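You operate a simulated robot arm through the tools that you are given. There is no shell and no other tool.

Carry out the task below with a simulated robot arm. There is one attempt and no reset: what you move stays moved.

JOB
Clean the oil off the flat silver cover with solvent, under the hood's draught.
Fine: red knob on, purple lever to about the card's flow; white felt block, put back; knob off after. Where these are worked on the way, their far stop is far enough and under half their travel is too little: red knob. What is to be rubbed or washed off counts as gone when no trace of it is left.

The check looks at the end state, three seconds after you hand in, the way a careful person would. Anything else that was tipped, shoved, dropped, spilled or broken makes it a failure. A push-on lid holds only when it is set on centred and level and pressed home; a screw cap is set on level and turned clockwise until tight.

ROBOT AND FRAMES
A 7-joint arm with a two-finger parallel gripper, fixed in place. Base frame: the origin is on the floor under the middle of its stand, x ahead of it, y to its left, z up; the work surface is at about z = 0.85. Units: m, rad, N and s.
It reaches about 1.479 m from its shoulder. Its first joint turns from -2.897 to 2.897 rad. Payload 4.4 kg.
The TCP is the grasp point between the finger pads, 0.023 m short of the fingertips. In the tool frame z runs along the fingers and y along their closing line. Largest opening 0.094 m; finger width 0.038, thickness 0.01; the body of the gripper, 0.054 by 0.096 m, starts 0.039 m behind the TCP.
Orientation is that of the tool frame in the base frame, as [roll, pitch, yaw] about the fixed x, y, z axes, in that order (R = Rz(yaw) Ry(pitch) Rx(roll)). With the fingers straight down and closing along the base's y, the tool's x points along the base's -x, its y along +y and its z along -z.

CONTROLS
- The arm moves only by the tool send_rows. Its argument "targets" is a list of rows, each a list of 7 numbers: the turn, a rotation vector about the base's x, y, z in units of 5 degrees (1.0 is 5 degrees), then the shift along the base's x, y, z in units of 50 mm (1.0 is 50 mm), then the opening, from 0 (shut) to 1 (fully open). In form: [[rx, ry, rz, x, y, z, gripper], ...]. A call has 1 to 20 rows; each row shifts and turns the commanded pose from where the row before left it. A call with a number of a shift or a turn outside -1 to 1 is refused whole. Each row takes 0.2 s and may step no farther than 0.05 m and 0.15 rad from the row before; otherwise, or with a gripper value out of range, the whole call is refused. A pose out of reach is approached as far as the arm can. The call stops where the force on the tool passes 50 N (or 10 N more than at its start, if that is more) or the arm is blocked; 0.2 s more then pass. The fingers move at their own pace (about 0.072 m/s each) and stop on an object; they squeeze with about 37 N. The grip force told is the motor's: it shows also when the fingers shut on nothing. Time passes only in rows, and 0.2 s behind the last, so rows that do not move let the fingers close. The reply holds the time, the measured pose of the TCP, the force on the tool along the base axes, the opening and the grip force, in the units named above and with some noise, with the torque about the TCP (base axes, N m) and any sound that the robot's microphone picked up.
- Cameras (640 x 400 px; columns grow to the right, rows downward): "scene" is fixed at [0.3991, -0.6512, 1.4784]; the picture's right is [0.70, -0.71, 0.00], its down [-0.26, -0.26, -0.93] and it looks along [0.66, 0.65, -0.37] (base axes); focal length 317 px, centre (320, 200). "wrist" rides on the gripper at [0.086, 0.016, -0.074] in the tool frame; the picture's right is [-0.18, 0.98, 0.00], its down [-0.58, -0.11, -0.81] and it looks along [-0.79, -0.15, 0.59] (tool axes); focal length 243 px, centre (320, 200). There is no depth. A picture from a camera that has moved, and an enlarged one, comes with that camera's place and axes in the base frame and with its lens.
- grab_frame(camera): a new picture of that camera. The clock stands still meanwhile.
- inspect(camera, box): a new picture of the part [left, top, right, bottom] of that camera's present view, enlarged. The clock stands still meanwhile.
- hand_in(): hands the job in; it is judged then, once.

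Nothing tells you positions but the pictures and the camera data. Unless the task says otherwise, let go and move clear before handing in.

The tools are called as name(argument=value, ...) on one line, values as JSON. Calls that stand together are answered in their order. send_rows: Moves the arm, as the interface text tells. Its arguments: {"type":"object","properties":{"targets":{"type":"array","items":{"type":"array","items":{"type":"number"}}}},"required":["targets"]} The other tools are called the same way: grab_frame (camera) takes a picture; inspect (camera, box) takes an enlarged picture of a part of a camera's view; hand_in () hands the job in.

At the start:

```text
time: 0.0
ee_pos: [0.7227, -0.2174, 1.3546]
tool_rot: [3.14, -0.001, -3.141]
contact_force: [-0.4, 0.6, 1.6]
torque: [0.03, -0.01, -0.04]
opening: 0.094
gripper_force: 0.2
```

scene: 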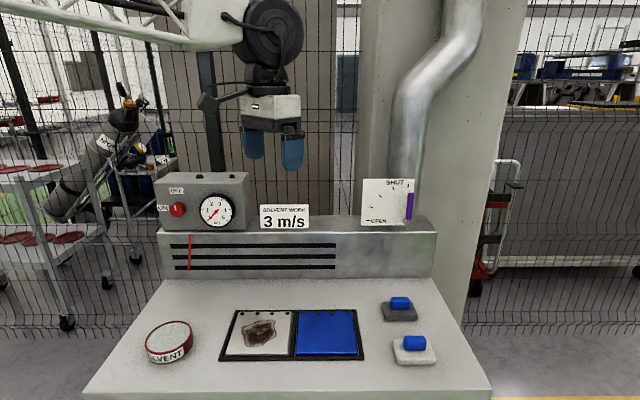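
wrist: 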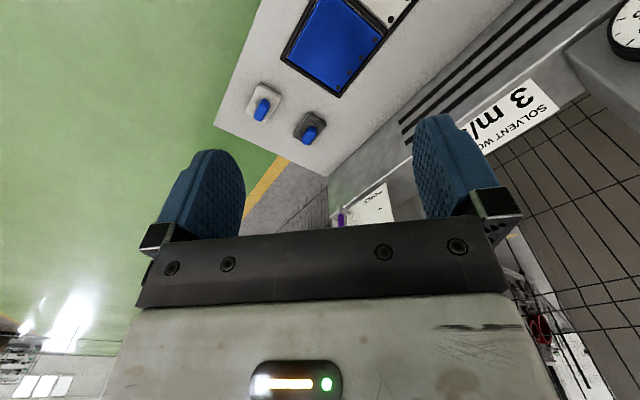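

I see a bench with a hood at the back: a red knob and a gauge on a box at left, a card reading 3 m/s, and a purple lever on a SHUT/OPEN plate at right. On the bench are a solvent tin, a silver cover with an oil stain, a blue cover, and two blocks with blue handles (one grey, one white). I'll look closer before moving.

inspect(camera="scene", box=[150, 160, 310, 260])

inspect(camera="scene", box=[340, 160, 460, 235])

inspect(camera="scene", box=[130, 290, 290, 390])

inspect(camera="scene", box=[350, 280, 478, 380])

inspect(camera="scene", box=[210, 300, 370, 370])

```text
4.00 times, centred on (230, 210) of scene
camera zoom: at [0.3991, -0.6512, 1.4784], right [0.7, -0.71, 0.0], down [-0.26, -0.26, -0.93], along [0.66, 0.65, -0.37], focal length 1268 px, centre (680, 160)
```

zoom: 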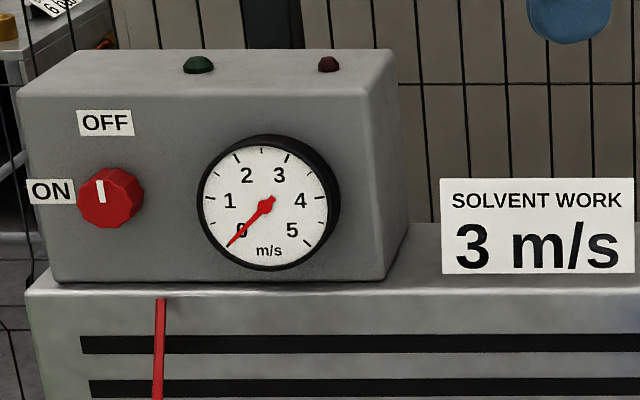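

```text
5.33 times, centred on (400, 198) of scene
camera zoom: at [0.3991, -0.6512, 1.4784], right [0.7, -0.71, 0.0], down [-0.26, -0.26, -0.93], along [0.66, 0.65, -0.37], focal length 1691 px, centre (-107, 213)
```

zoom: 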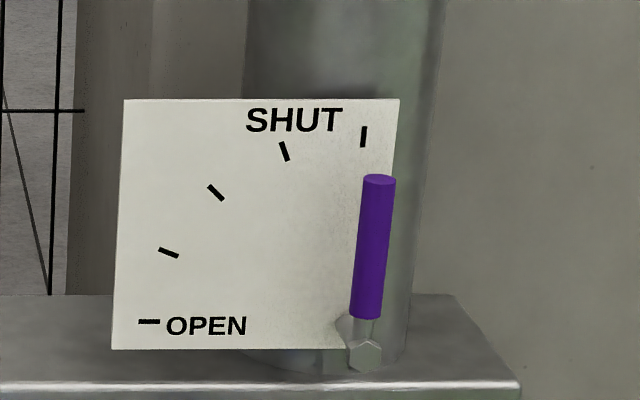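

```text
4.00 times, centred on (210, 340) of scene
camera zoom: at [0.3991, -0.6512, 1.4784], right [0.7, -0.71, 0.0], down [-0.26, -0.26, -0.93], along [0.66, 0.65, -0.37], focal length 1268 px, centre (760, -360)
```

zoom: 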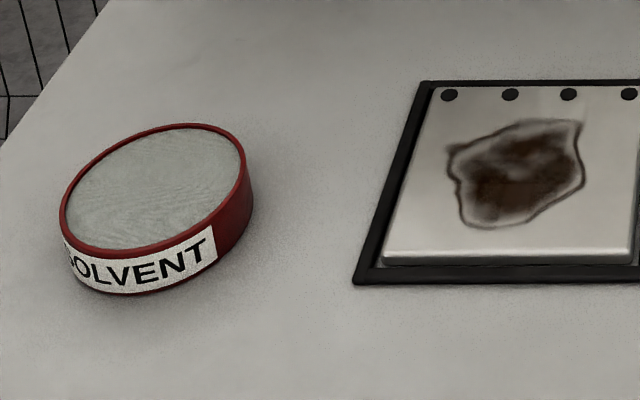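

```text
4.00 times, centred on (414, 330) of scene
camera zoom: at [0.3991, -0.6512, 1.4784], right [0.7, -0.71, 0.0], down [-0.26, -0.26, -0.93], along [0.66, 0.65, -0.37], focal length 1268 px, centre (-56, -320)
```

zoom: 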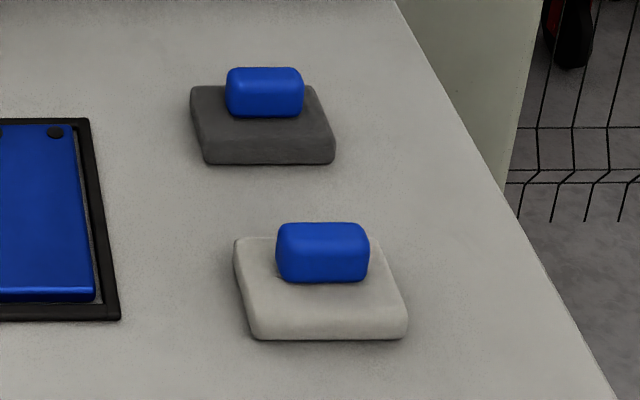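

```text
4.00 times, centred on (290, 335) of scene
camera zoom: at [0.3991, -0.6512, 1.4784], right [0.7, -0.71, 0.0], down [-0.26, -0.26, -0.93], along [0.66, 0.65, -0.37], focal length 1268 px, centre (440, -340)
```

zoom: 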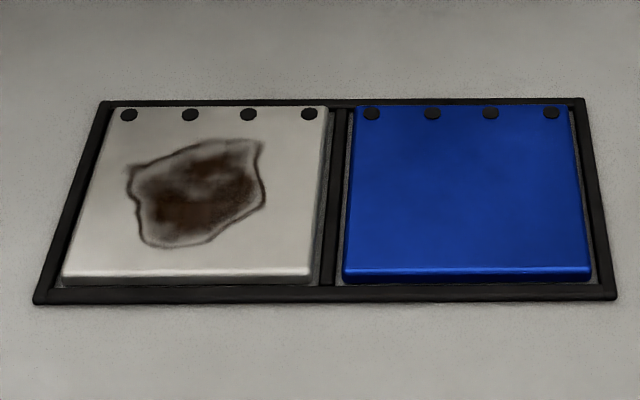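

The bench is turned about 45° to the base frame, with the hood beyond it. I'll take closer wrist views to cross-check where the blocks, lever and covers are.

inspect(camera="wrist", box=[210, 0, 450, 150])

inspect(camera="wrist", box=[320, 170, 416, 230])

```text
2.67 times, centred on (330, 75) of wrist
camera zoom: at [0.6373, -0.2006, 1.428], right [0.18, 0.98, 0.0], down [0.58, -0.11, 0.81], along [0.79, -0.15, -0.59], focal length 647 px, centre (293, 533)
```

zoom: 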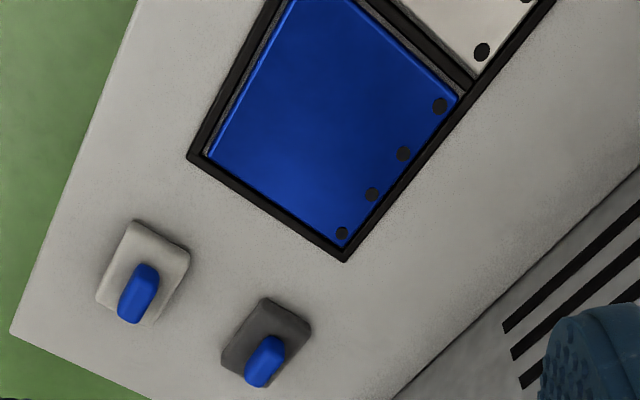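

```text
6.67 times, centred on (368, 200) of wrist
camera zoom: at [0.6373, -0.2006, 1.428], right [0.18, 0.98, 0.0], down [0.58, -0.11, 0.81], along [0.79, -0.15, -0.59], focal length 1618 px, centre (0, 200)
```

zoom: 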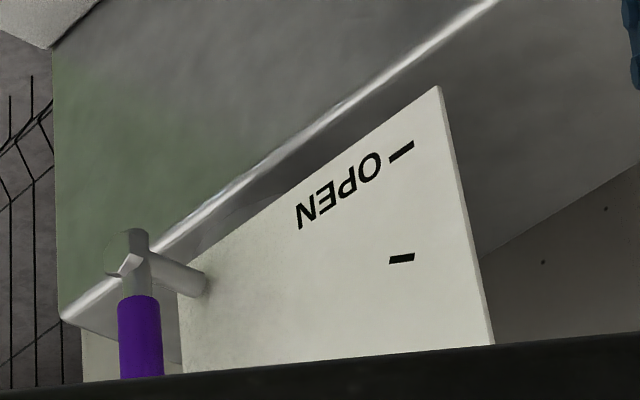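

The wrist and scene views agree on the white felt block: its handle is near (0.963, -0.408). The knob is near (0.72, 0.26, 1.10), facing back towards the scene camera. I'll turn the gripper level with it and move to a stand-off in front of the knob.

send_rows(targets=[[1, -1, 0, -0.137, 0.608, -0.2, 1], [1, -1, 0, -0.137, 0.608, -0.2, 1], [1, -1, 0, -0.137, 0.608, -0.3, 1], [1, -1, 0, -0.137, 0.608, -0.3, 1], [1, -1, 0, -0.137, 0.608, -0.4, 1], [1, -1, 0, -0.137, 0.608, -0.4, 1], [1, -1, 0, -0.137, 0.608, -0.4, 1]])

```text
time: 1.6
ee_pos: [0.6743, -0.004, 1.2442]
tool_rot: [2.45, 0.569, 2.931]
contact_force: [-0.4, 0.3, 0.0]
torque: [0.0, 0.0, 0.0]
opening: 0.094
gripper_force: 0.0
```

The move went as commanded. I'll continue to the stand-off in front of the knob.

send_rows(targets=[[1, -1, 0, -0.134, 0.607, -0.477, 1], [1, -1, 0, -0.134, 0.607, -0.477, 1], [1, -1, 0, -0.134, 0.607, -0.477, 1], [1, -1, 0, -0.134, 0.607, -0.477, 1], [1, -1, 0, -0.134, 0.607, -0.477, 1], [0.73, -0.73, 0, -0.134, 0.607, -0.477, 1]])

grab_frame(camera="wrist")

grab_frame(camera="scene")

```text
time: 3.0
ee_pos: [0.6355, 0.1785, 1.1017]
tool_rot: [1.567, 0.786, 2.351]
contact_force: [0.5, -0.1, -0.6]
torque: [0.0, 0.01, -0.01]
opening: 0.0941
gripper_force: 0.0
```

```text
taken
camera wrist: at [0.5308, 0.1774, 1.0521], right [-0.4, 0.4, 0.82], down [-0.23, -0.92, 0.33], along [0.89, -0.05, 0.46], focal length 243 px, centre (320, 200)
```

wrist: 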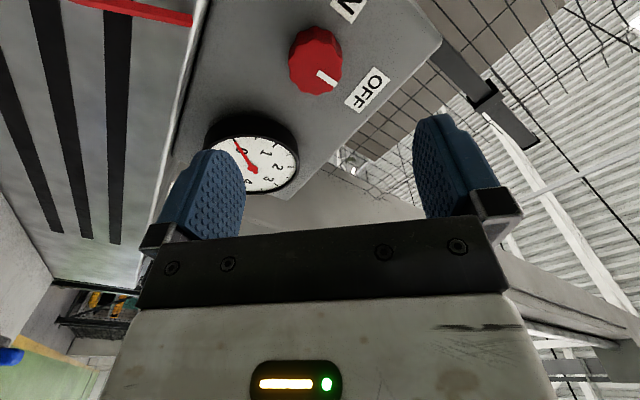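

```text
taken
```

scene: 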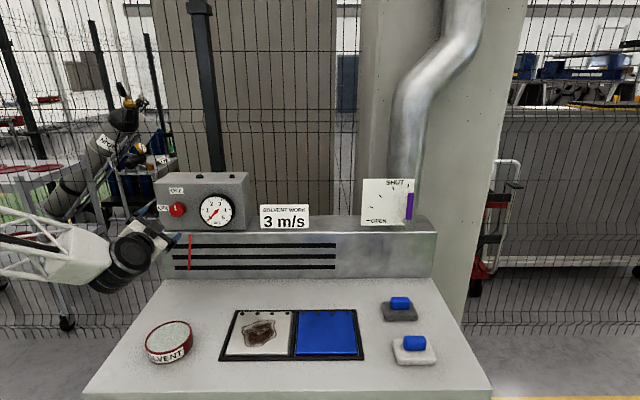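

The knob, gauge and OFF label are all visible in the wrist view. I'll enlarge them to triangulate the knob.

inspect(camera="wrist", box=[250, 0, 410, 100])

inspect(camera="scene", box=[150, 180, 214, 220])

```text
4.00 times, centred on (330, 50) of wrist
camera zoom: at [0.5308, 0.1774, 1.0521], right [-0.4, 0.4, 0.82], down [-0.23, -0.92, 0.33], along [0.89, -0.05, 0.46], focal length 970 px, centre (280, 800)
```

zoom: 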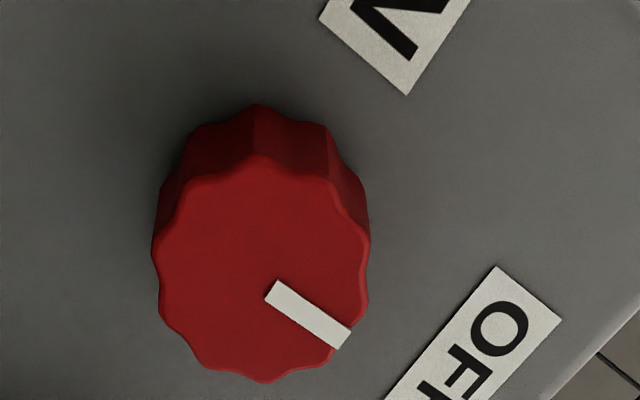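

```text
10.00 times, centred on (182, 200) of scene
camera zoom: at [0.3991, -0.6512, 1.4784], right [0.7, -0.71, 0.0], down [-0.26, -0.26, -0.93], along [0.66, 0.65, -0.37], focal length 3171 px, centre (1700, 200)
```

zoom: 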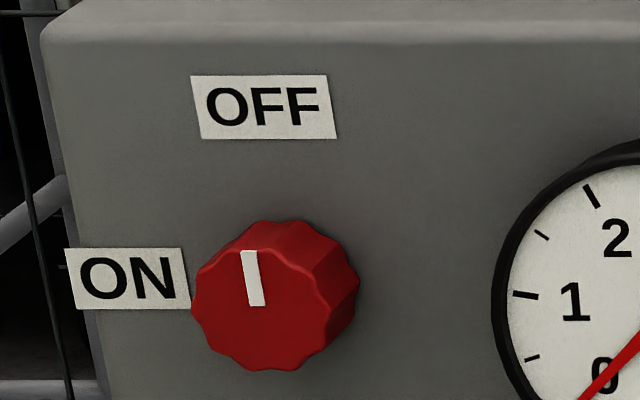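

Triangulation puts the knob's face centre at about (0.7135, 0.257, 1.100). It stands out about 22 mm from the box and is about 42 mm across. I'll go straight in with the fingers part open.

send_rows(targets=[[0, 0, 0, 0.3, 0.3, -0.03, 0.78], [0, 0, 0, 0.3, 0.3, 0, 0.78], [0, 0, 0, 0.3, 0.3, 0, 0.78], [0, 0, 0, 0.25, 0.25, 0, 0.78], [0, 0, 0, 0.2, 0.2, 0, 0.78], [0, 0, 0, 0.13, 0.14, 0, 0.78], [0, 0, 0, 0, 0, 0, 0.78]])

grab_frame(camera="wrist")

inspect(camera="scene", box=[130, 160, 258, 240])

```text
time: 4.6
ee_pos: [0.7081, 0.2525, 1.0994]
tool_rot: [1.571, 0.785, 2.358]
contact_force: [0.5, -0.7, -0.1]
torque: [-0.01, 0.01, 0.01]
opening: 0.0732
gripper_force: 0.0
```

```text
taken
camera wrist: at [0.6041, 0.251, 1.0495], right [-0.4, 0.4, 0.83], down [-0.23, -0.92, 0.33], along [0.89, -0.05, 0.46], focal length 243 px, centre (320, 200)
```

wrist: 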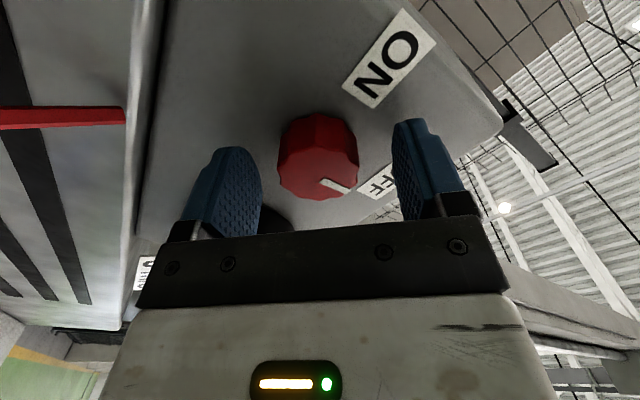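

```text
5.00 times, centred on (194, 200) of scene
camera zoom: at [0.3991, -0.6512, 1.4784], right [0.7, -0.71, 0.0], down [-0.26, -0.26, -0.93], along [0.66, 0.65, -0.37], focal length 1585 px, centre (950, 200)
```

zoom: 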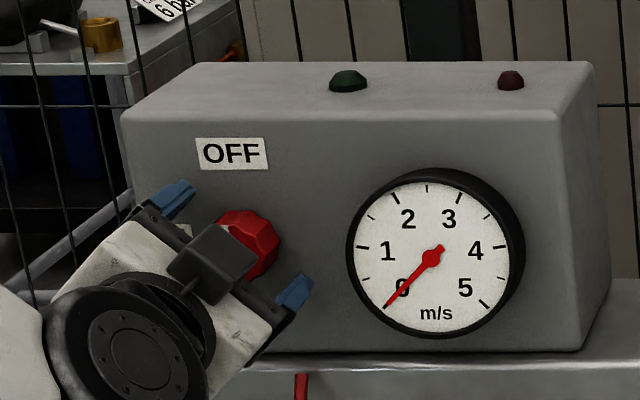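

The knob sits centred between the open fingers. I'll close on it and check the grip.

send_rows(targets=[[0, 0, 0, 0, 0, 0, 0.3], [0, 0, 0, 0, 0, 0, 0.3], [0, 0, 0, 0, 0, 0, 0.3], [0, 0, 0, 0, 0, 0, 0.3]])

```text
time: 5.6
ee_pos: [0.7077, 0.2508, 1.0983]
tool_rot: [1.572, 0.784, 2.356]
contact_force: [18.5, -6.2, -18.0]
torque: [0.01, 0.07, -0.39]
opening: 0.0419
gripper_force: 44.7
```

The grip is good, with a slight sideways preload. I'll ease off about 2 mm to centre it on the knob axis.

send_rows(targets=[[0, 0, 0, 0.02, -0.02, -0.028, 0.3], [0, 0, 0, 0, 0, 0, 0.3]])

```text
time: 6.2
ee_pos: [0.7078, 0.2507, 1.1003]
tool_rot: [1.569, 0.786, 2.356]
contact_force: [-25.5, -2.6, -9.5]
torque: [0.28, -0.21, 0.13]
opening: 0.041
gripper_force: 45.2
```

The force reading changed sign, so I'll hold still and read it again.

send_rows(targets=[[0, 0, 0, 0, 0, 0, 0.3], [0, 0, 0, 0, 0, 0, 0.3]])

```text
time: 6.8
ee_pos: [0.7095, 0.2505, 1.0996]
tool_rot: [1.569, 0.785, 2.356]
contact_force: [-29.6, -0.5, 3.1]
torque: [-0.01, -0.08, 0.61]
opening: 0.0409
gripper_force: 45.5
```

There is a preload pushing the tool along -x, so I'll ease back slightly that way.

send_rows(targets=[[0, 0, 0, -0.03, 0, 0, 0.3], [0, 0, 0, 0, 0, 0, 0.3]])

```text
time: 7.4
ee_pos: [0.7096, 0.2509, 1.0982]
tool_rot: [1.57, 0.787, 2.355]
contact_force: [25.2, 22.2, 1.3]
torque: [-0.06, 0.04, 0.01]
opening: 0.0412
gripper_force: 45.8
```

The contact is stiff, so even small nudges shift the force a lot. I'll nudge about 0.6 mm forward to balance it.

send_rows(targets=[[0, 0, 0, 0.009, 0.008, 0, 0.3], [0, 0, 0, 0, 0, 0, 0.3]])

```text
time: 8.0
ee_pos: [0.7096, 0.2516, 1.0996]
tool_rot: [1.569, 0.786, 2.354]
contact_force: [10.1, -1.4, 11.0]
torque: [-0.29, 0.31, 0.0]
opening: 0.041
gripper_force: 44.4
```

The force is now small. I'll turn the knob counter-clockwise as seen from the front, towards ON, starting with a few steps.

send_rows(targets=[[-0.6, -0.6, 0, 0, 0, 0, 0.3], [-0.6, -0.6, 0, 0, 0, 0, 0.3], [-0.6, -0.6, 0, 0, 0, 0, 0.3], [-0.6, -0.6, 0, 0, 0, 0, 0.3]])

inspect(camera="scene", box=[130, 160, 258, 240])

```text
time: 9.0
ee_pos: [0.7073, 0.2504, 1.097]
tool_rot: [1.574, 1.082, 2.359]
contact_force: [-19.2, -13.5, -8.2]
torque: [0.87, 0.34, 0.76]
opening: 0.0419
gripper_force: 44.6
```

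```text
5.00 times, centred on (194, 200) of scene
camera zoom: at [0.3991, -0.6512, 1.4784], right [0.7, -0.71, 0.0], down [-0.26, -0.26, -0.93], along [0.66, 0.65, -0.37], focal length 1585 px, centre (950, 200)
```

zoom: 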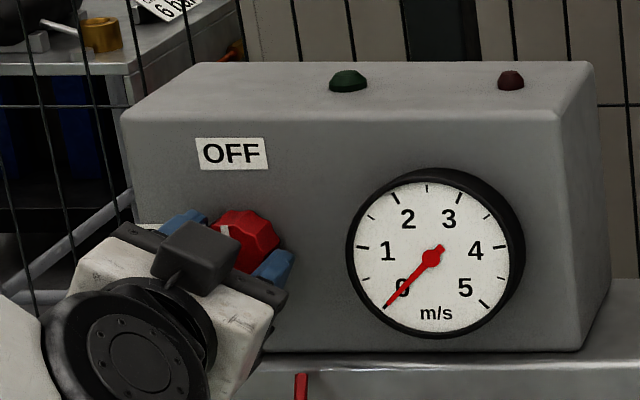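

The knob is turning with the gripper and its mark has tilted left. I'll keep going.

send_rows(targets=[[-0.6, -0.6, 0, 0, 0, 0, 0.3], [-0.6, -0.6, 0, 0, 0, 0, 0.3], [-0.6, -0.6, 0, 0, 0, 0, 0.3], [-0.6, -0.6, 0, 0, 0, 0, 0.3], [-0.6, -0.6, 0, 0, 0, 0, 0.3], [-0.6, -0.6, 0, 0, 0, 0, 0.3]])

inspect(camera="scene", box=[130, 160, 258, 240])

```text
time: 9.7
ee_pos: [0.708, 0.2507, 1.0982]
tool_rot: [1.572, 1.256, 2.358]
contact_force: [-18.8, -18.6, 4.4]
torque: [0.88, -0.05, 0.56]
opening: 0.0414
gripper_force: 44.9
stopped in row 3: the force on the tool passed its limit at 68 N (the readings are from after the stop); the commanded pose is now the measured one
```

```text
5.00 times, centred on (194, 200) of scene
camera zoom: at [0.3991, -0.6512, 1.4784], right [0.7, -0.71, 0.0], down [-0.26, -0.26, -0.93], along [0.66, 0.65, -0.37], focal length 1585 px, centre (950, 200)
```

zoom: 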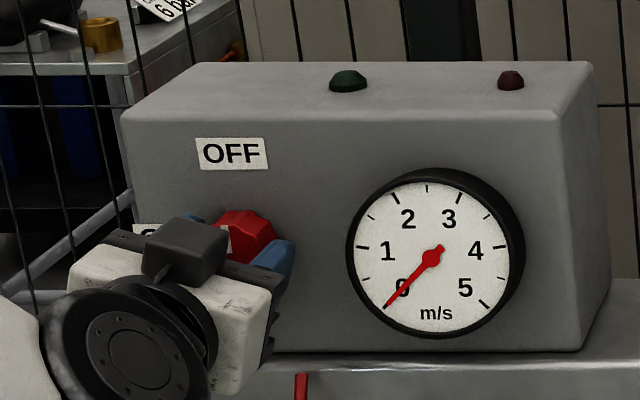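

The turn stopped on a side load, not on the knob's stop. I'll relieve the outward push and continue in small steps.

send_rows(targets=[[0, 0, 0, -0.007, -0.007, 0, 0.3], [0, 0, 0, 0, 0, 0, 0.3]])

```text
time: 10.3
ee_pos: [0.7104, 0.2513, 1.0988]
tool_rot: [1.572, 1.255, 2.356]
contact_force: [4.5, -9.6, 3.0]
torque: [0.64, 0.0, 0.2]
opening: 0.0411
gripper_force: 45.0
```

send_rows(targets=[[-0.4, -0.4, 0, 0, 0, 0, 0.3], [-0.4, -0.4, 0, 0, 0, 0, 0.3], [-0.4, -0.4, 0, 0, 0, 0, 0.3]])

```text
time: 11.1
ee_pos: [0.7095, 0.2504, 1.096]
tool_rot: [1.58, 1.403, 2.365]
contact_force: [10.1, -1.6, -8.1]
torque: [0.93, 0.78, -0.13]
opening: 0.041
gripper_force: 44.9
```

That moved cleanly, about 35° so far. I'll continue in small steps.

send_rows(targets=[[-0.4, -0.4, 0, 0, 0, 0, 0.3], [-0.4, -0.4, 0, 0, 0, 0, 0.3], [-0.4, -0.4, 0, 0, 0, 0, 0.3], [-0.4, -0.4, 0, 0, 0, 0, 0.3]])

inspect(camera="scene", box=[130, 160, 258, 240])

grab_frame(camera="wrist")

```text
time: 12.1
ee_pos: [0.7084, 0.2499, 1.0965]
tool_rot: [-1.623, 1.54, -0.841]
contact_force: [29.8, -25.7, -15.2]
torque: [0.5, 0.76, -0.29]
opening: 0.0415
gripper_force: 45.1
```

```text
5.00 times, centred on (194, 200) of scene
camera zoom: at [0.3991, -0.6512, 1.4784], right [0.7, -0.71, 0.0], down [-0.26, -0.26, -0.93], along [0.66, 0.65, -0.37], focal length 1585 px, centre (950, 200)
```

zoom: 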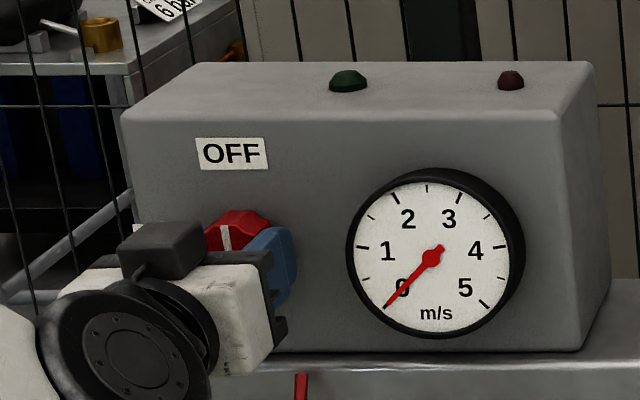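

```text
taken
camera wrist: at [0.6465, 0.2069, 1.0095], right [-0.7, 0.7, 0.15], down [-0.51, -0.63, 0.59], along [0.51, 0.33, 0.8], focal length 243 px, centre (320, 200)
```

wrist: 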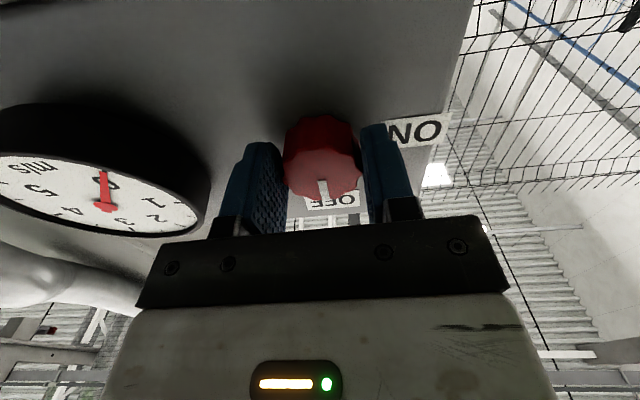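

The knob's mark still seems to point at OFF, so the fingers may have slipped round it. I'll zoom in to confirm.

inspect(camera="wrist", box=[240, 90, 400, 220])

inspect(camera="scene", box=[150, 180, 214, 220])

```text
3.08 times, centred on (320, 155) of wrist
camera zoom: at [0.6465, 0.2069, 1.0095], right [-0.7, 0.7, 0.15], down [-0.51, -0.63, 0.59], along [0.51, 0.33, 0.8], focal length 746 px, centre (320, 338)
```

zoom: 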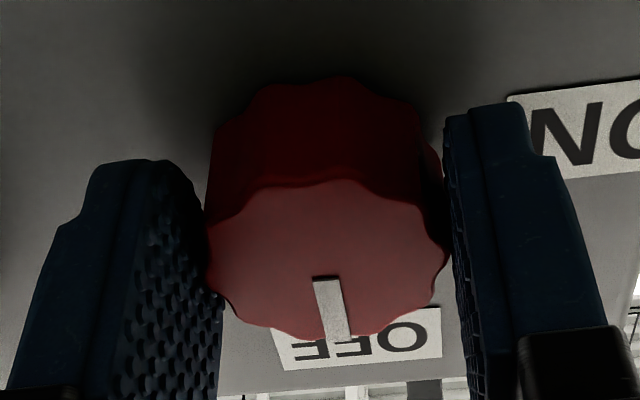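

```text
10.00 times, centred on (182, 200) of scene
camera zoom: at [0.3991, -0.6512, 1.4784], right [0.7, -0.71, 0.0], down [-0.26, -0.26, -0.93], along [0.66, 0.65, -0.37], focal length 3171 px, centre (1700, 200)
```

zoom: 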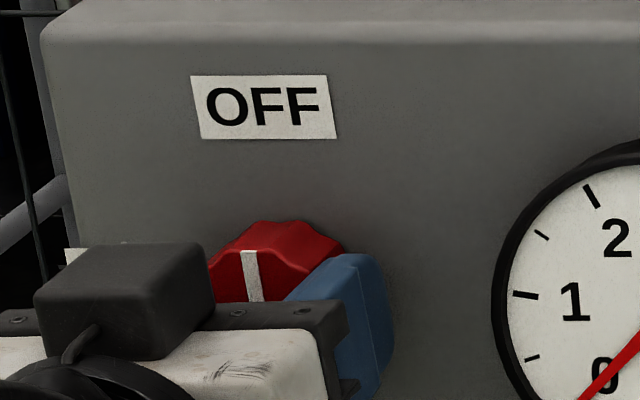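

The knob has not turned at all: the fingers slipped round it at about 0.9 N·m. I'll test the other direction gently to see whether it moves.

send_rows(targets=[[0.4, 0.4, 0, 0, 0, 0, 0.3], [0.4, 0.4, 0, 0, 0, 0, 0.3], [0.4, 0.4, 0, 0, 0, 0, 0.3], [0.4, 0.4, 0, 0, 0, 0, 0.3], [0.4, 0.4, 0, 0, 0, 0, 0.3], [0.4, 0.4, 0, 0, 0, 0, 0.3]])

inspect(camera="wrist", box=[240, 90, 400, 220])

inspect(camera="scene", box=[150, 180, 214, 220])

```text
time: 13.5
ee_pos: [0.7084, 0.2504, 1.0973]
tool_rot: [1.576, 1.304, 2.361]
contact_force: [-6.0, -38.8, -22.7]
torque: [-0.04, 0.12, -0.26]
opening: 0.0419
gripper_force: 44.6
```

```text
3.08 times, centred on (320, 155) of wrist
camera zoom: at [0.6284, 0.2251, 1.0175], right [-0.63, 0.64, 0.44], down [-0.39, -0.75, 0.53], along [0.67, 0.17, 0.72], focal length 746 px, centre (320, 338)
```

zoom: 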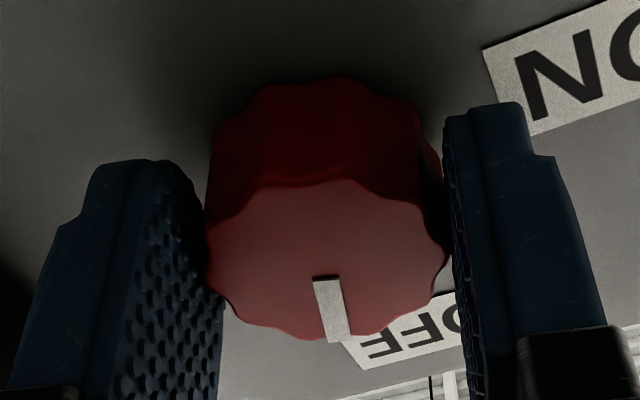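

```text
10.00 times, centred on (182, 200) of scene
camera zoom: at [0.3991, -0.6512, 1.4784], right [0.7, -0.71, 0.0], down [-0.26, -0.26, -0.93], along [0.66, 0.65, -0.37], focal length 3171 px, centre (1700, 200)
```

zoom: 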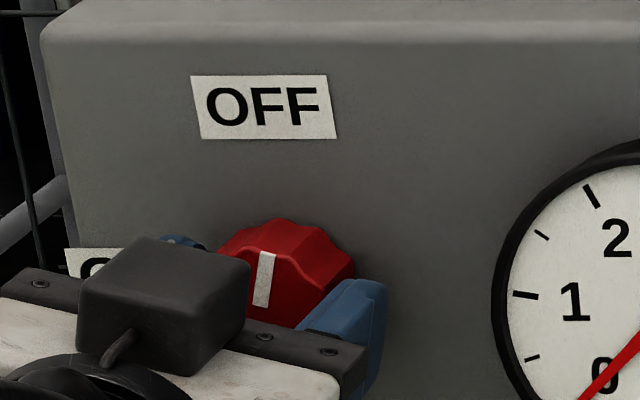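

Turning the other way works: the knob turned clockwise freely, so OFF is its counter-clockwise stop and ON is reached by going clockwise the long way round. I'll relieve the side load and continue clockwise.

send_rows(targets=[[0, 0, 0, 0.006, -0.023, -0.02, 0.3], [0, 0, 0, 0, 0, 0, 0.3]])

```text
time: 14.1
ee_pos: [0.7087, 0.25, 1.0974]
tool_rot: [1.573, 1.305, 2.359]
contact_force: [-8.8, 1.1, -16.0]
torque: [-0.56, 0.53, 0.07]
opening: 0.0416
gripper_force: 45.2
```

send_rows(targets=[[0.5, 0.5, 0, 0, 0, 0, 0.3], [0.5, 0.5, 0, 0, 0, 0, 0.3], [0.5, 0.5, 0, 0, 0, 0, 0.3], [0.5, 0.5, 0, 0, 0, 0, 0.3], [0.5, 0.5, 0, 0, 0, 0, 0.3], [0.5, 0.5, 0, 0, 0, 0, 0.3]])

inspect(camera="scene", box=[130, 160, 258, 240])

```text
time: 15.5
ee_pos: [0.709, 0.2495, 1.0987]
tool_rot: [1.569, 0.936, 2.352]
contact_force: [-13.2, 18.9, 24.3]
torque: [0.44, -0.45, 0.08]
opening: 0.0427
gripper_force: 16.8
```

```text
5.00 times, centred on (194, 200) of scene
camera zoom: at [0.3991, -0.6512, 1.4784], right [0.7, -0.71, 0.0], down [-0.26, -0.26, -0.93], along [0.66, 0.65, -0.37], focal length 1585 px, centre (950, 200)
```

zoom: 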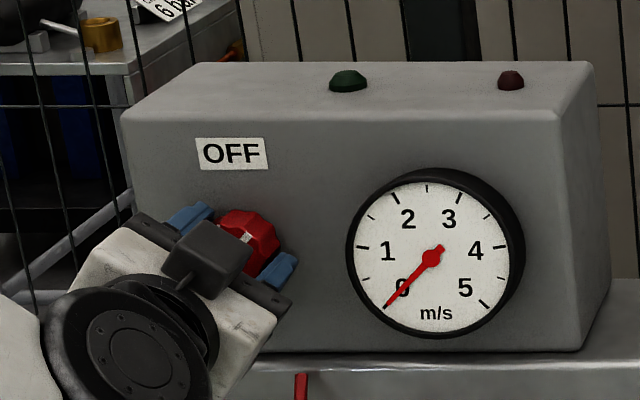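

The mark is moving further clockwise. I'll continue.

send_rows(targets=[[0.5, 0.5, 0, 0, 0, 0, 0.3], [0.5, 0.5, 0, 0, 0, 0, 0.3], [0.5, 0.5, 0, 0, 0, 0, 0.3], [0.5, 0.5, 0, 0, 0, 0, 0.3], [0.5, 0.5, 0, 0, 0, 0, 0.3], [0.5, 0.5, 0, 0, 0, 0, 0.3], [0.5, 0.5, 0, 0, 0, 0, 0.3], [0.5, 0.5, 0, 0, 0, 0, 0.3]])

inspect(camera="wrist", box=[240, 90, 400, 220])

inspect(camera="scene", box=[130, 160, 258, 240])

```text
time: 17.3
ee_pos: [0.7093, 0.249, 1.0978]
tool_rot: [1.571, 0.44, 2.354]
contact_force: [-9.1, 6.7, 37.9]
torque: [0.48, -0.52, 0.08]
opening: 0.0458
gripper_force: 19.4
```

```text
3.08 times, centred on (320, 155) of wrist
camera zoom: at [0.5963, 0.2572, 1.0752], right [-0.18, 0.18, 0.97], down [-0.17, -0.97, 0.15], along [0.97, -0.13, 0.2], focal length 746 px, centre (320, 338)
```

zoom: 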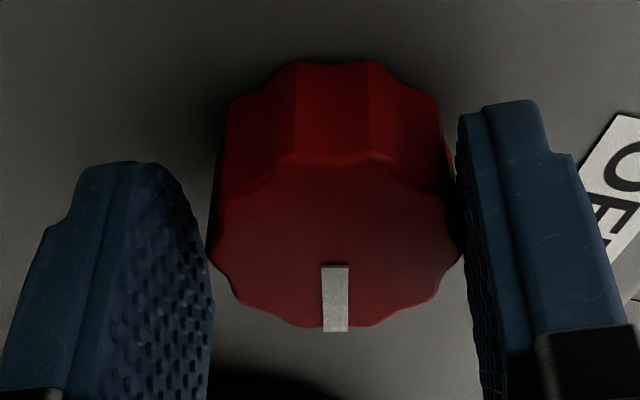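

```text
5.00 times, centred on (194, 200) of scene
camera zoom: at [0.3991, -0.6512, 1.4784], right [0.7, -0.71, 0.0], down [-0.26, -0.26, -0.93], along [0.66, 0.65, -0.37], focal length 1585 px, centre (950, 200)
```

zoom: 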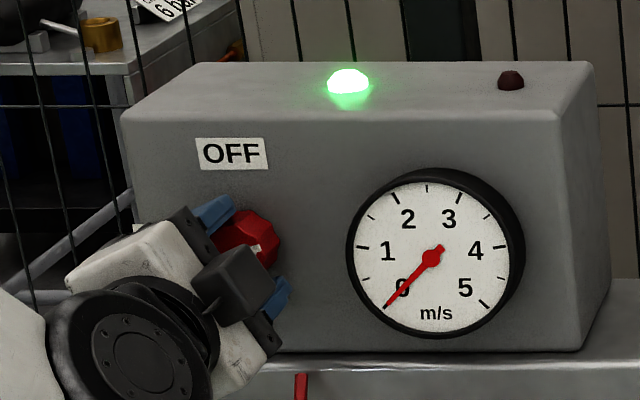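

The green lamp has come on, so clockwise is the ON direction. I'll relieve the load and continue towards the far stop.

send_rows(targets=[[0, 0, 0, -0.01, 0.0, 0.03, 0.3], [0, 0, 0, 0, 0, 0, 0.3]])

```text
time: 17.9
ee_pos: [0.7092, 0.2498, 1.0983]
tool_rot: [1.572, 0.442, 2.357]
contact_force: [-7.0, 6.0, 35.0]
torque: [0.51, -0.5, -0.13]
opening: 0.0441
gripper_force: 17.8
```

send_rows(targets=[[0, 0, 0, -0.01, 0.01, 0.05, 0.3], [0, 0, 0, 0, 0, 0, 0.3]])

```text
time: 18.5
ee_pos: [0.7085, 0.2492, 1.0998]
tool_rot: [1.575, 0.441, 2.355]
contact_force: [2.9, 1.8, 17.4]
torque: [0.43, -0.43, -0.04]
opening: 0.0411
gripper_force: 45.0
```

send_rows(targets=[[0.5, 0.5, 0, 0, 0, 0, 0.3], [0.5, 0.5, 0, 0, 0, 0, 0.3], [0.5, 0.5, 0, 0, 0, 0, 0.3], [0.5, 0.5, 0, 0, 0, 0, 0.3], [0.5, 0.5, 0, 0, 0, 0, 0.3], [0.5, 0.5, 0, 0, 0, 0, 0.3], [0.5, 0.5, 0, 0, 0, 0, 0.3]])

inspect(camera="wrist", box=[240, 90, 400, 220])

inspect(camera="scene", box=[130, 160, 258, 240])

```text
time: 20.1
ee_pos: [0.7088, 0.2499, 1.1]
tool_rot: [1.572, 0.008, 2.356]
contact_force: [-15.4, -11.6, 1.3]
torque: [-0.25, -0.75, 0.39]
opening: 0.0419
gripper_force: 44.9
```

```text
3.08 times, centred on (320, 155) of wrist
camera zoom: at [0.5936, 0.259, 1.1154], right [0.13, -0.12, 0.98], down [-0.16, -0.98, -0.1], along [0.98, -0.14, -0.14], focal length 746 px, centre (320, 338)
```

zoom: 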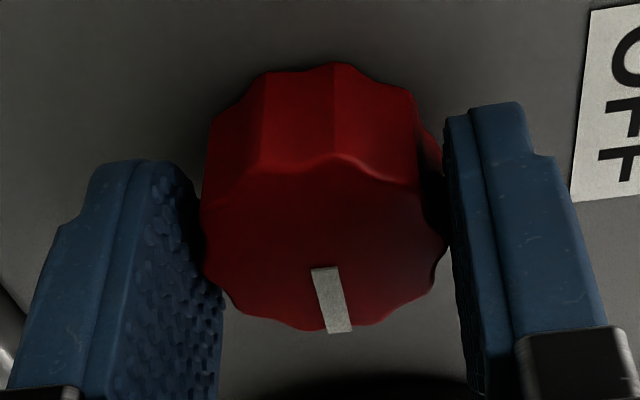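

```text
5.00 times, centred on (194, 200) of scene
camera zoom: at [0.3991, -0.6512, 1.4784], right [0.7, -0.71, 0.0], down [-0.26, -0.26, -0.93], along [0.66, 0.65, -0.37], focal length 1585 px, centre (950, 200)
```

zoom: 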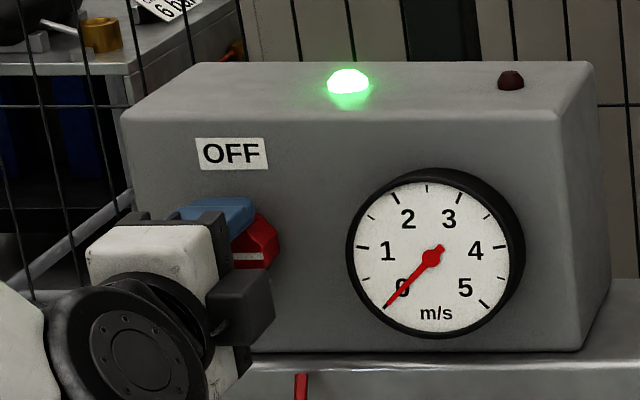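

The green lamp is lit and the mark now points right, with rising torque that suggests the stop. I'll push a little further to confirm it.

send_rows(targets=[[0.5, 0.5, 0, 0, 0, 0, 0.3], [0.5, 0.5, 0, 0, 0, 0, 0.3], [0.5, 0.5, 0, 0, 0, 0, 0.3]])

inspect(camera="wrist", box=[240, 90, 400, 220])

inspect(camera="scene", box=[150, 180, 214, 220])

```text
time: 20.9
ee_pos: [0.7076, 0.2507, 1.1008]
tool_rot: [1.573, -0.178, 2.357]
contact_force: [0.9, 1.0, 0.6]
torque: [-0.2, -0.3, -0.14]
opening: 0.0413
gripper_force: 44.6
```

```text
3.08 times, centred on (320, 155) of wrist
camera zoom: at [0.5965, 0.2564, 1.1314], right [0.25, -0.25, 0.94], down [-0.18, -0.96, -0.21], along [0.95, -0.11, -0.29], focal length 746 px, centre (320, 338)
```

zoom: 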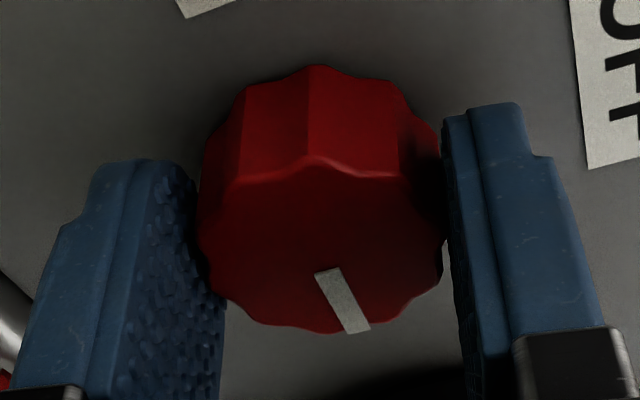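

```text
10.00 times, centred on (182, 200) of scene
camera zoom: at [0.3991, -0.6512, 1.4784], right [0.7, -0.71, 0.0], down [-0.26, -0.26, -0.93], along [0.66, 0.65, -0.37], focal length 3171 px, centre (1700, 200)
```

zoom: 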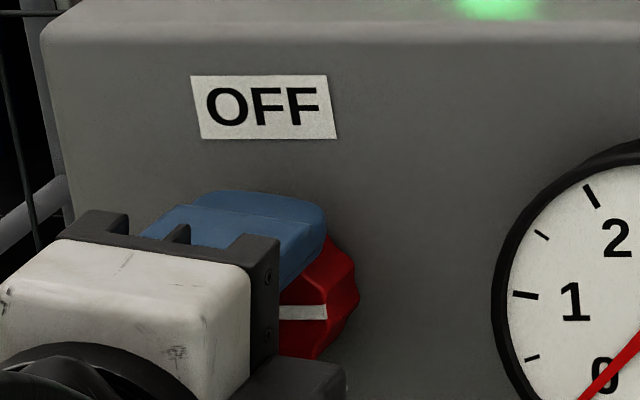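

The knob is against its ON stop: the mark stays level and the fingers slip when pushed further. I'll release, back straight out and check the panel.

send_rows(targets=[[0, 0, 0, 0, 0, 0, 0.75], [0, 0, 0, 0, 0, 0, 0.75], [0, 0, 0, 0, 0, 0, 0.75], [0, 0, 0, -0.3, -0.3, 0, 0.75], [0, 0, 0, -0.5, -0.5, 0, 0.75], [0, 0, 0, -0.6, -0.6, 0, 0.75], [0, 0, 0, -0.6, -0.6, 0, 0.75]])

grab_frame(camera="scene")

inspect(camera="scene", box=[130, 160, 258, 240])

grab_frame(camera="wrist")

```text
time: 22.5
ee_pos: [0.6067, 0.1495, 1.0997]
tool_rot: [1.572, -0.177, 2.356]
contact_force: [0.5, 0.8, -0.4]
torque: [-0.02, 0.02, -0.02]
opening: 0.0703
gripper_force: 0.0
```

```text
taken
```

scene: 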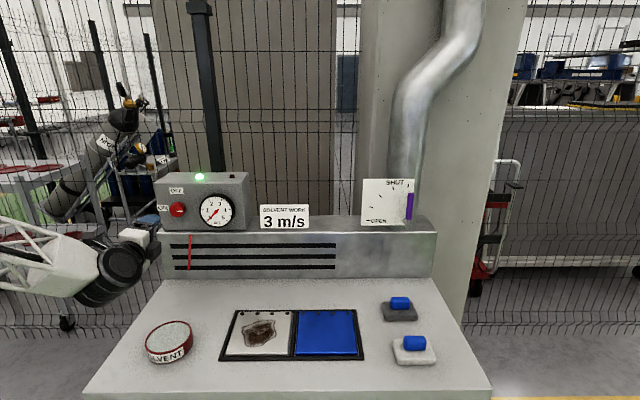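

```text
5.00 times, centred on (194, 200) of scene
camera zoom: at [0.3991, -0.6512, 1.4784], right [0.7, -0.71, 0.0], down [-0.26, -0.26, -0.93], along [0.66, 0.65, -0.37], focal length 1585 px, centre (950, 200)
```

zoom: 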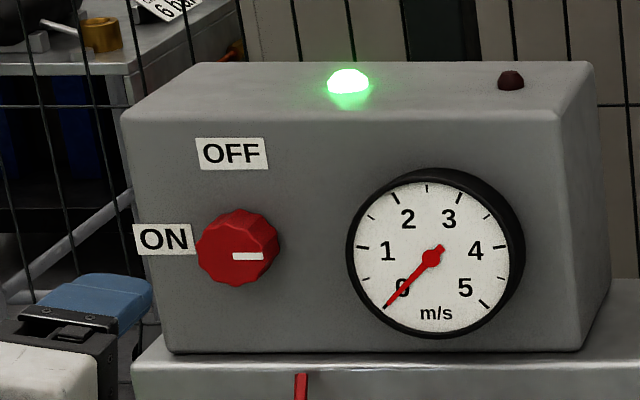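

```text
taken
camera wrist: at [0.496, 0.1553, 1.1311], right [0.25, -0.25, 0.94], down [-0.18, -0.96, -0.21], along [0.95, -0.11, -0.29], focal length 243 px, centre (320, 200)
```

wrist: 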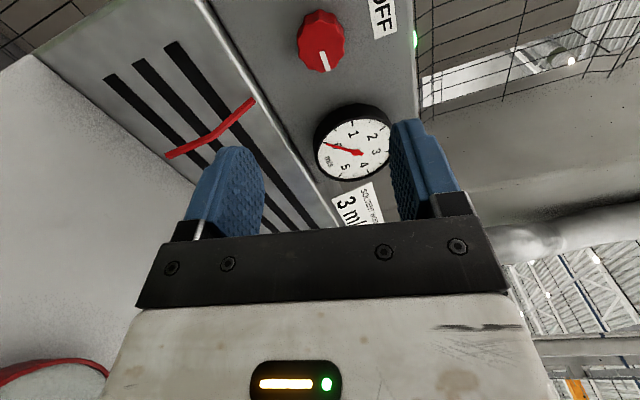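

The panel shows the green lamp lit, knob on and gauge at 0 because the lever is still shut. I place the lever's pivot near (1.176, -0.250, 1.059), about 37 mm in front of its plate, so I'll move across to it while turning the wrist.

send_rows(targets=[[-1, -1, 0, 0.641, -0.647, 0.045, 0.75], [-1, -1, 0, 0.641, -0.647, 0.045, 0.75], [-1, -1, 0, 0.641, -0.647, 0.045, 0.75], [-1, -1, 0, 0.641, -0.647, 0.045, 0.75], [-1, -1, 0, 0.641, -0.647, 0.045, 0.75], [-1, -1, 0, 0.641, -0.647, 0.045, 0.75], [-1, -1, 0, 0.641, -0.647, 0.045, 0.75], [-1, -1, 0, 0.641, -0.647, 0.045, 0.75]])

grab_frame(camera="scene")

```text
time: 24.3
ee_pos: [0.8625, -0.1095, 1.1174]
tool_rot: [1.573, 0.814, 2.356]
contact_force: [0.6, 0.5, -0.7]
torque: [0.03, 0.0, -0.05]
opening: 0.0705
gripper_force: 0.0
```

```text
taken
```

scene: 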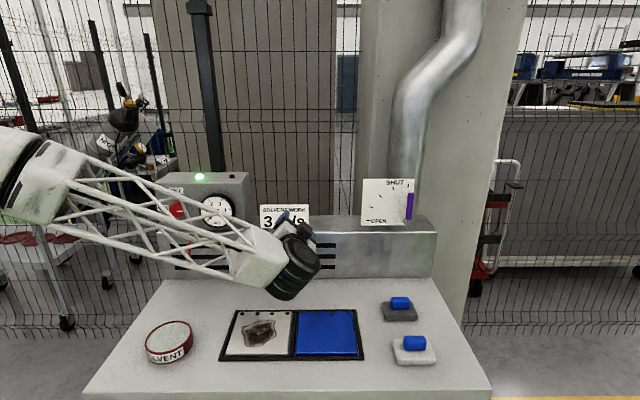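

The path is clear. I'll continue to the lever's stand-off.

send_rows(targets=[[-1, -1, 0, 0.643, -0.647, 0.047, 0.75], [-1, -1, 0, 0.643, -0.647, 0.047, 0.75], [-1, -1, 0, 0.643, -0.647, 0.047, 0.75], [-1, -1, 0, 0.643, -0.647, 0.047, 0.75], [-1, -1, 0, 0.643, -0.647, 0.047, 0.75], [-1, -1, 0, 0.643, -0.647, 0.047, 0.75], [-0.13, -0.13, 0, 0.643, -0.647, 0.047, 0.75], [0, 0, 0, 0, 0, 0, 0.75]])

grab_frame(camera="scene")

grab_frame(camera="wrist")

```text
time: 26.1
ee_pos: [1.0862, -0.3373, 1.1326]
tool_rot: [1.756, 1.569, 2.54]
contact_force: [-0.3, -0.4, 0.1]
torque: [0.02, 0.0, -0.01]
opening: 0.0706
gripper_force: 0.0
```

```text
taken
```

scene: 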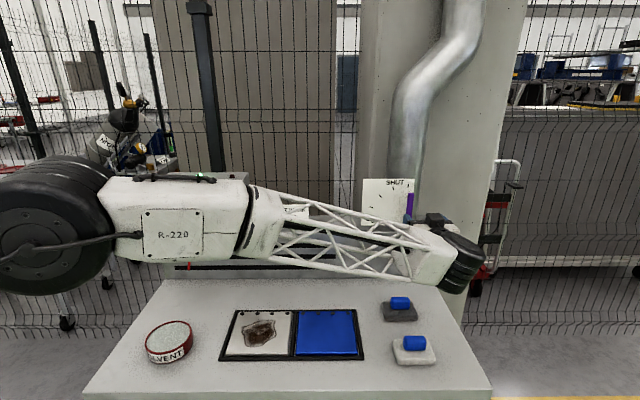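

```text
taken
camera wrist: at [1.022, -0.3773, 1.047], right [-0.69, 0.7, 0.19], down [-0.49, -0.65, 0.58], along [0.53, 0.31, 0.79], focal length 243 px, centre (320, 200)
```

wrist: 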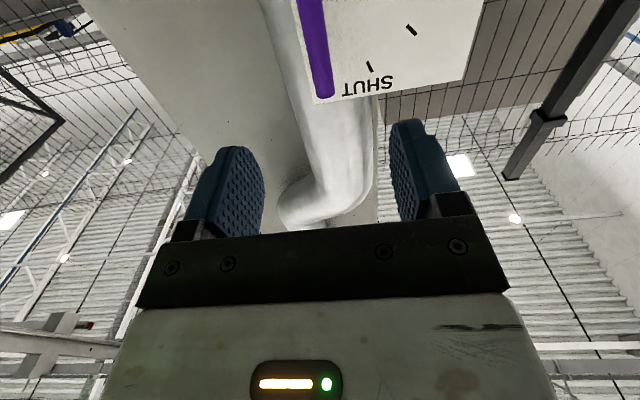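

The forearm hides the gauge from this pose, so I'll have to step aside for each reading. First I'll zoom on the lever to refine its position.

inspect(camera="wrist", box=[260, 0, 420, 110])

inspect(camera="scene", box=[350, 170, 478, 250])

```text
3.64 times, centred on (340, 55) of wrist
camera zoom: at [1.022, -0.3773, 1.047], right [-0.69, 0.7, 0.19], down [-0.49, -0.65, 0.58], along [0.53, 0.31, 0.79], focal length 882 px, centre (247, 727)
```

zoom: 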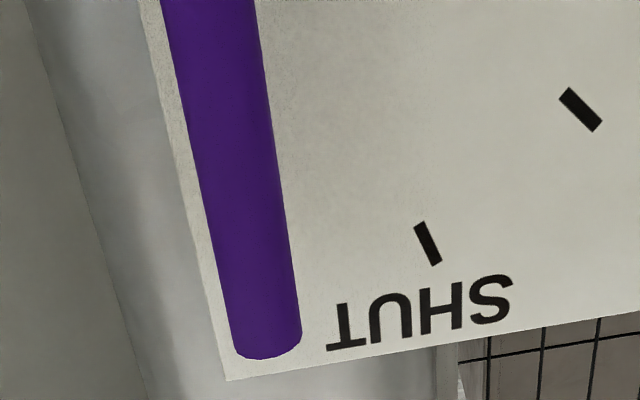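

```text
5.00 times, centred on (414, 210) of scene
camera zoom: at [0.3991, -0.6512, 1.4784], right [0.7, -0.71, 0.0], down [-0.26, -0.26, -0.93], along [0.66, 0.65, -0.37], focal length 1585 px, centre (-150, 150)
```

zoom: 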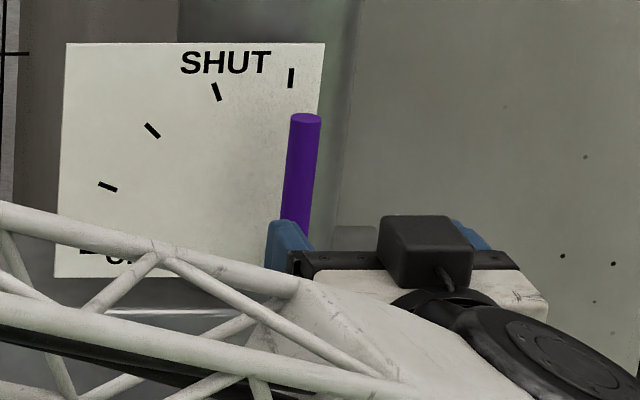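

The lever handle's axis is about s = 0.265, p = 0.838 in bench coordinates (measured right and deep from the scene camera), with its top near z = 1.164. I'll straddle it with open fingers and then narrow the gap into a loose cage.

send_rows(targets=[[0, 0, 0, 0.354, 0.348, -0.03, 0.75], [0, 0, 0, 0.354, 0.348, -0.03, 0.75], [0, 0, 0, 0.354, 0.348, -0.03, 0.75], [0, 0, 0, 0.354, 0.348, -0.03, 0.75], [0, 0, 0, 0.354, 0.348, -0.03, 0.75], [0, 0, 0, 0, 0, 0, 0.75]])

grab_frame(camera="wrist")

inspect(camera="scene", box=[350, 170, 478, 250])

```text
time: 27.5
ee_pos: [1.1764, -0.2472, 1.1272]
tool_rot: [1.705, 1.568, 2.489]
contact_force: [-0.3, 0.3, -0.1]
torque: [0.01, 0.02, -0.02]
opening: 0.0704
gripper_force: 0.1
```

```text
taken
camera wrist: at [1.1123, -0.2886, 1.0411], right [-0.69, 0.7, 0.19], down [-0.49, -0.65, 0.58], along [0.53, 0.31, 0.79], focal length 243 px, centre (320, 200)
```

wrist: 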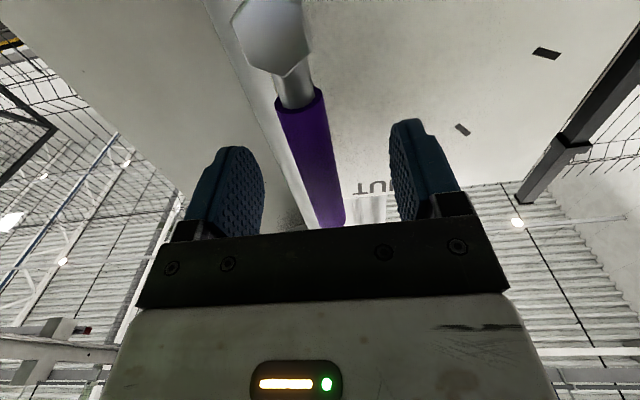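

```text
5.00 times, centred on (414, 210) of scene
camera zoom: at [0.3991, -0.6512, 1.4784], right [0.7, -0.71, 0.0], down [-0.26, -0.26, -0.93], along [0.66, 0.65, -0.37], focal length 1585 px, centre (-150, 150)
```

zoom: 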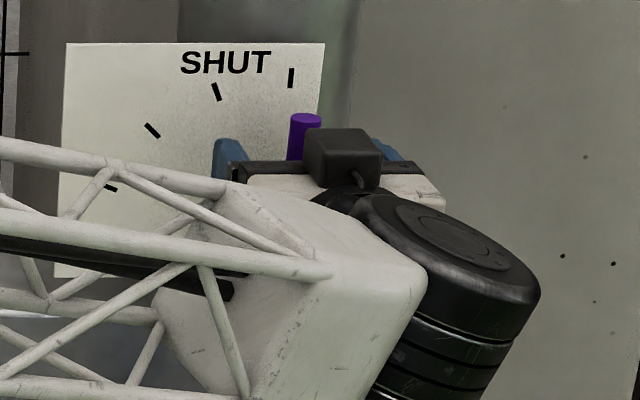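

The handle is between the fingers. I'll narrow to a loose cage and swing the lever left along its arc, about 20° to begin with.

send_rows(targets=[[0, 0, 0, 0, 0, 0, 0.3], [0, 0, 0, 0, 0, 0, 0.3], [0, 0, 0, 0, 0, 0, 0.3], [-0.707, -0.707, 0, -0.0839, 0.0839, -0.0052, 0.3], [-0.707, -0.707, 0, -0.0831, 0.0831, -0.0156, 0.3], [-0.707, -0.707, 0, -0.0819, 0.0819, -0.0258, 0.3], [-0.707, -0.707, 0, -0.08, 0.08, -0.0356, 0.3]])

grab_frame(camera="wrist")

inspect(camera="scene", box=[350, 170, 478, 250])

```text
time: 29.1
ee_pos: [1.1619, -0.2307, 1.1241]
tool_rot: [-1.57, 1.225, -0.786]
contact_force: [0.1, -0.1, -1.4]
torque: [0.02, 0.02, 0.03]
opening: 0.0285
gripper_force: 0.3
```

```text
taken
camera wrist: at [1.1185, -0.2941, 1.0364], right [-0.7, 0.7, -0.16], down [-0.64, -0.5, 0.58], along [0.33, 0.51, 0.8], focal length 243 px, centre (320, 200)
```

wrist: 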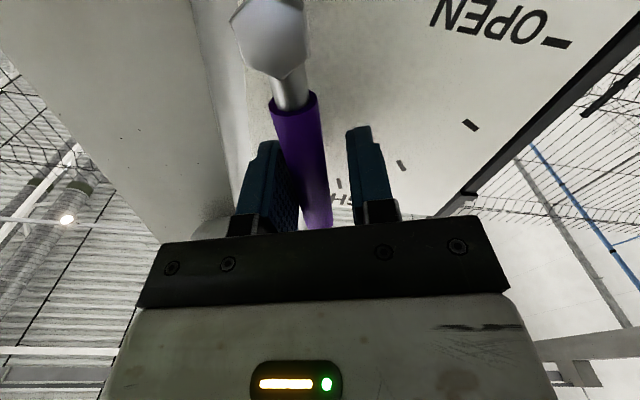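

```text
5.00 times, centred on (414, 210) of scene
camera zoom: at [0.3991, -0.6512, 1.4784], right [0.7, -0.71, 0.0], down [-0.26, -0.26, -0.93], along [0.66, 0.65, -0.37], focal length 1585 px, centre (-150, 150)
```

zoom: 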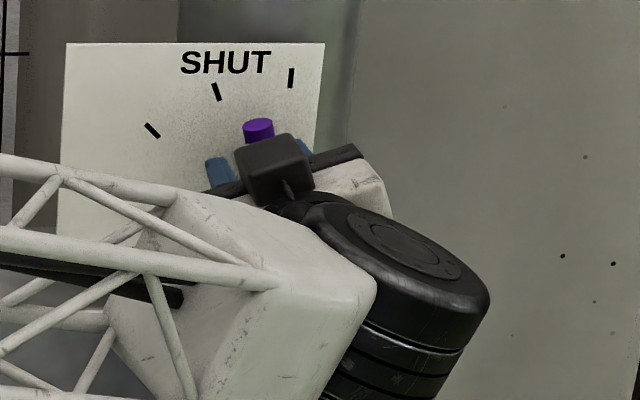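

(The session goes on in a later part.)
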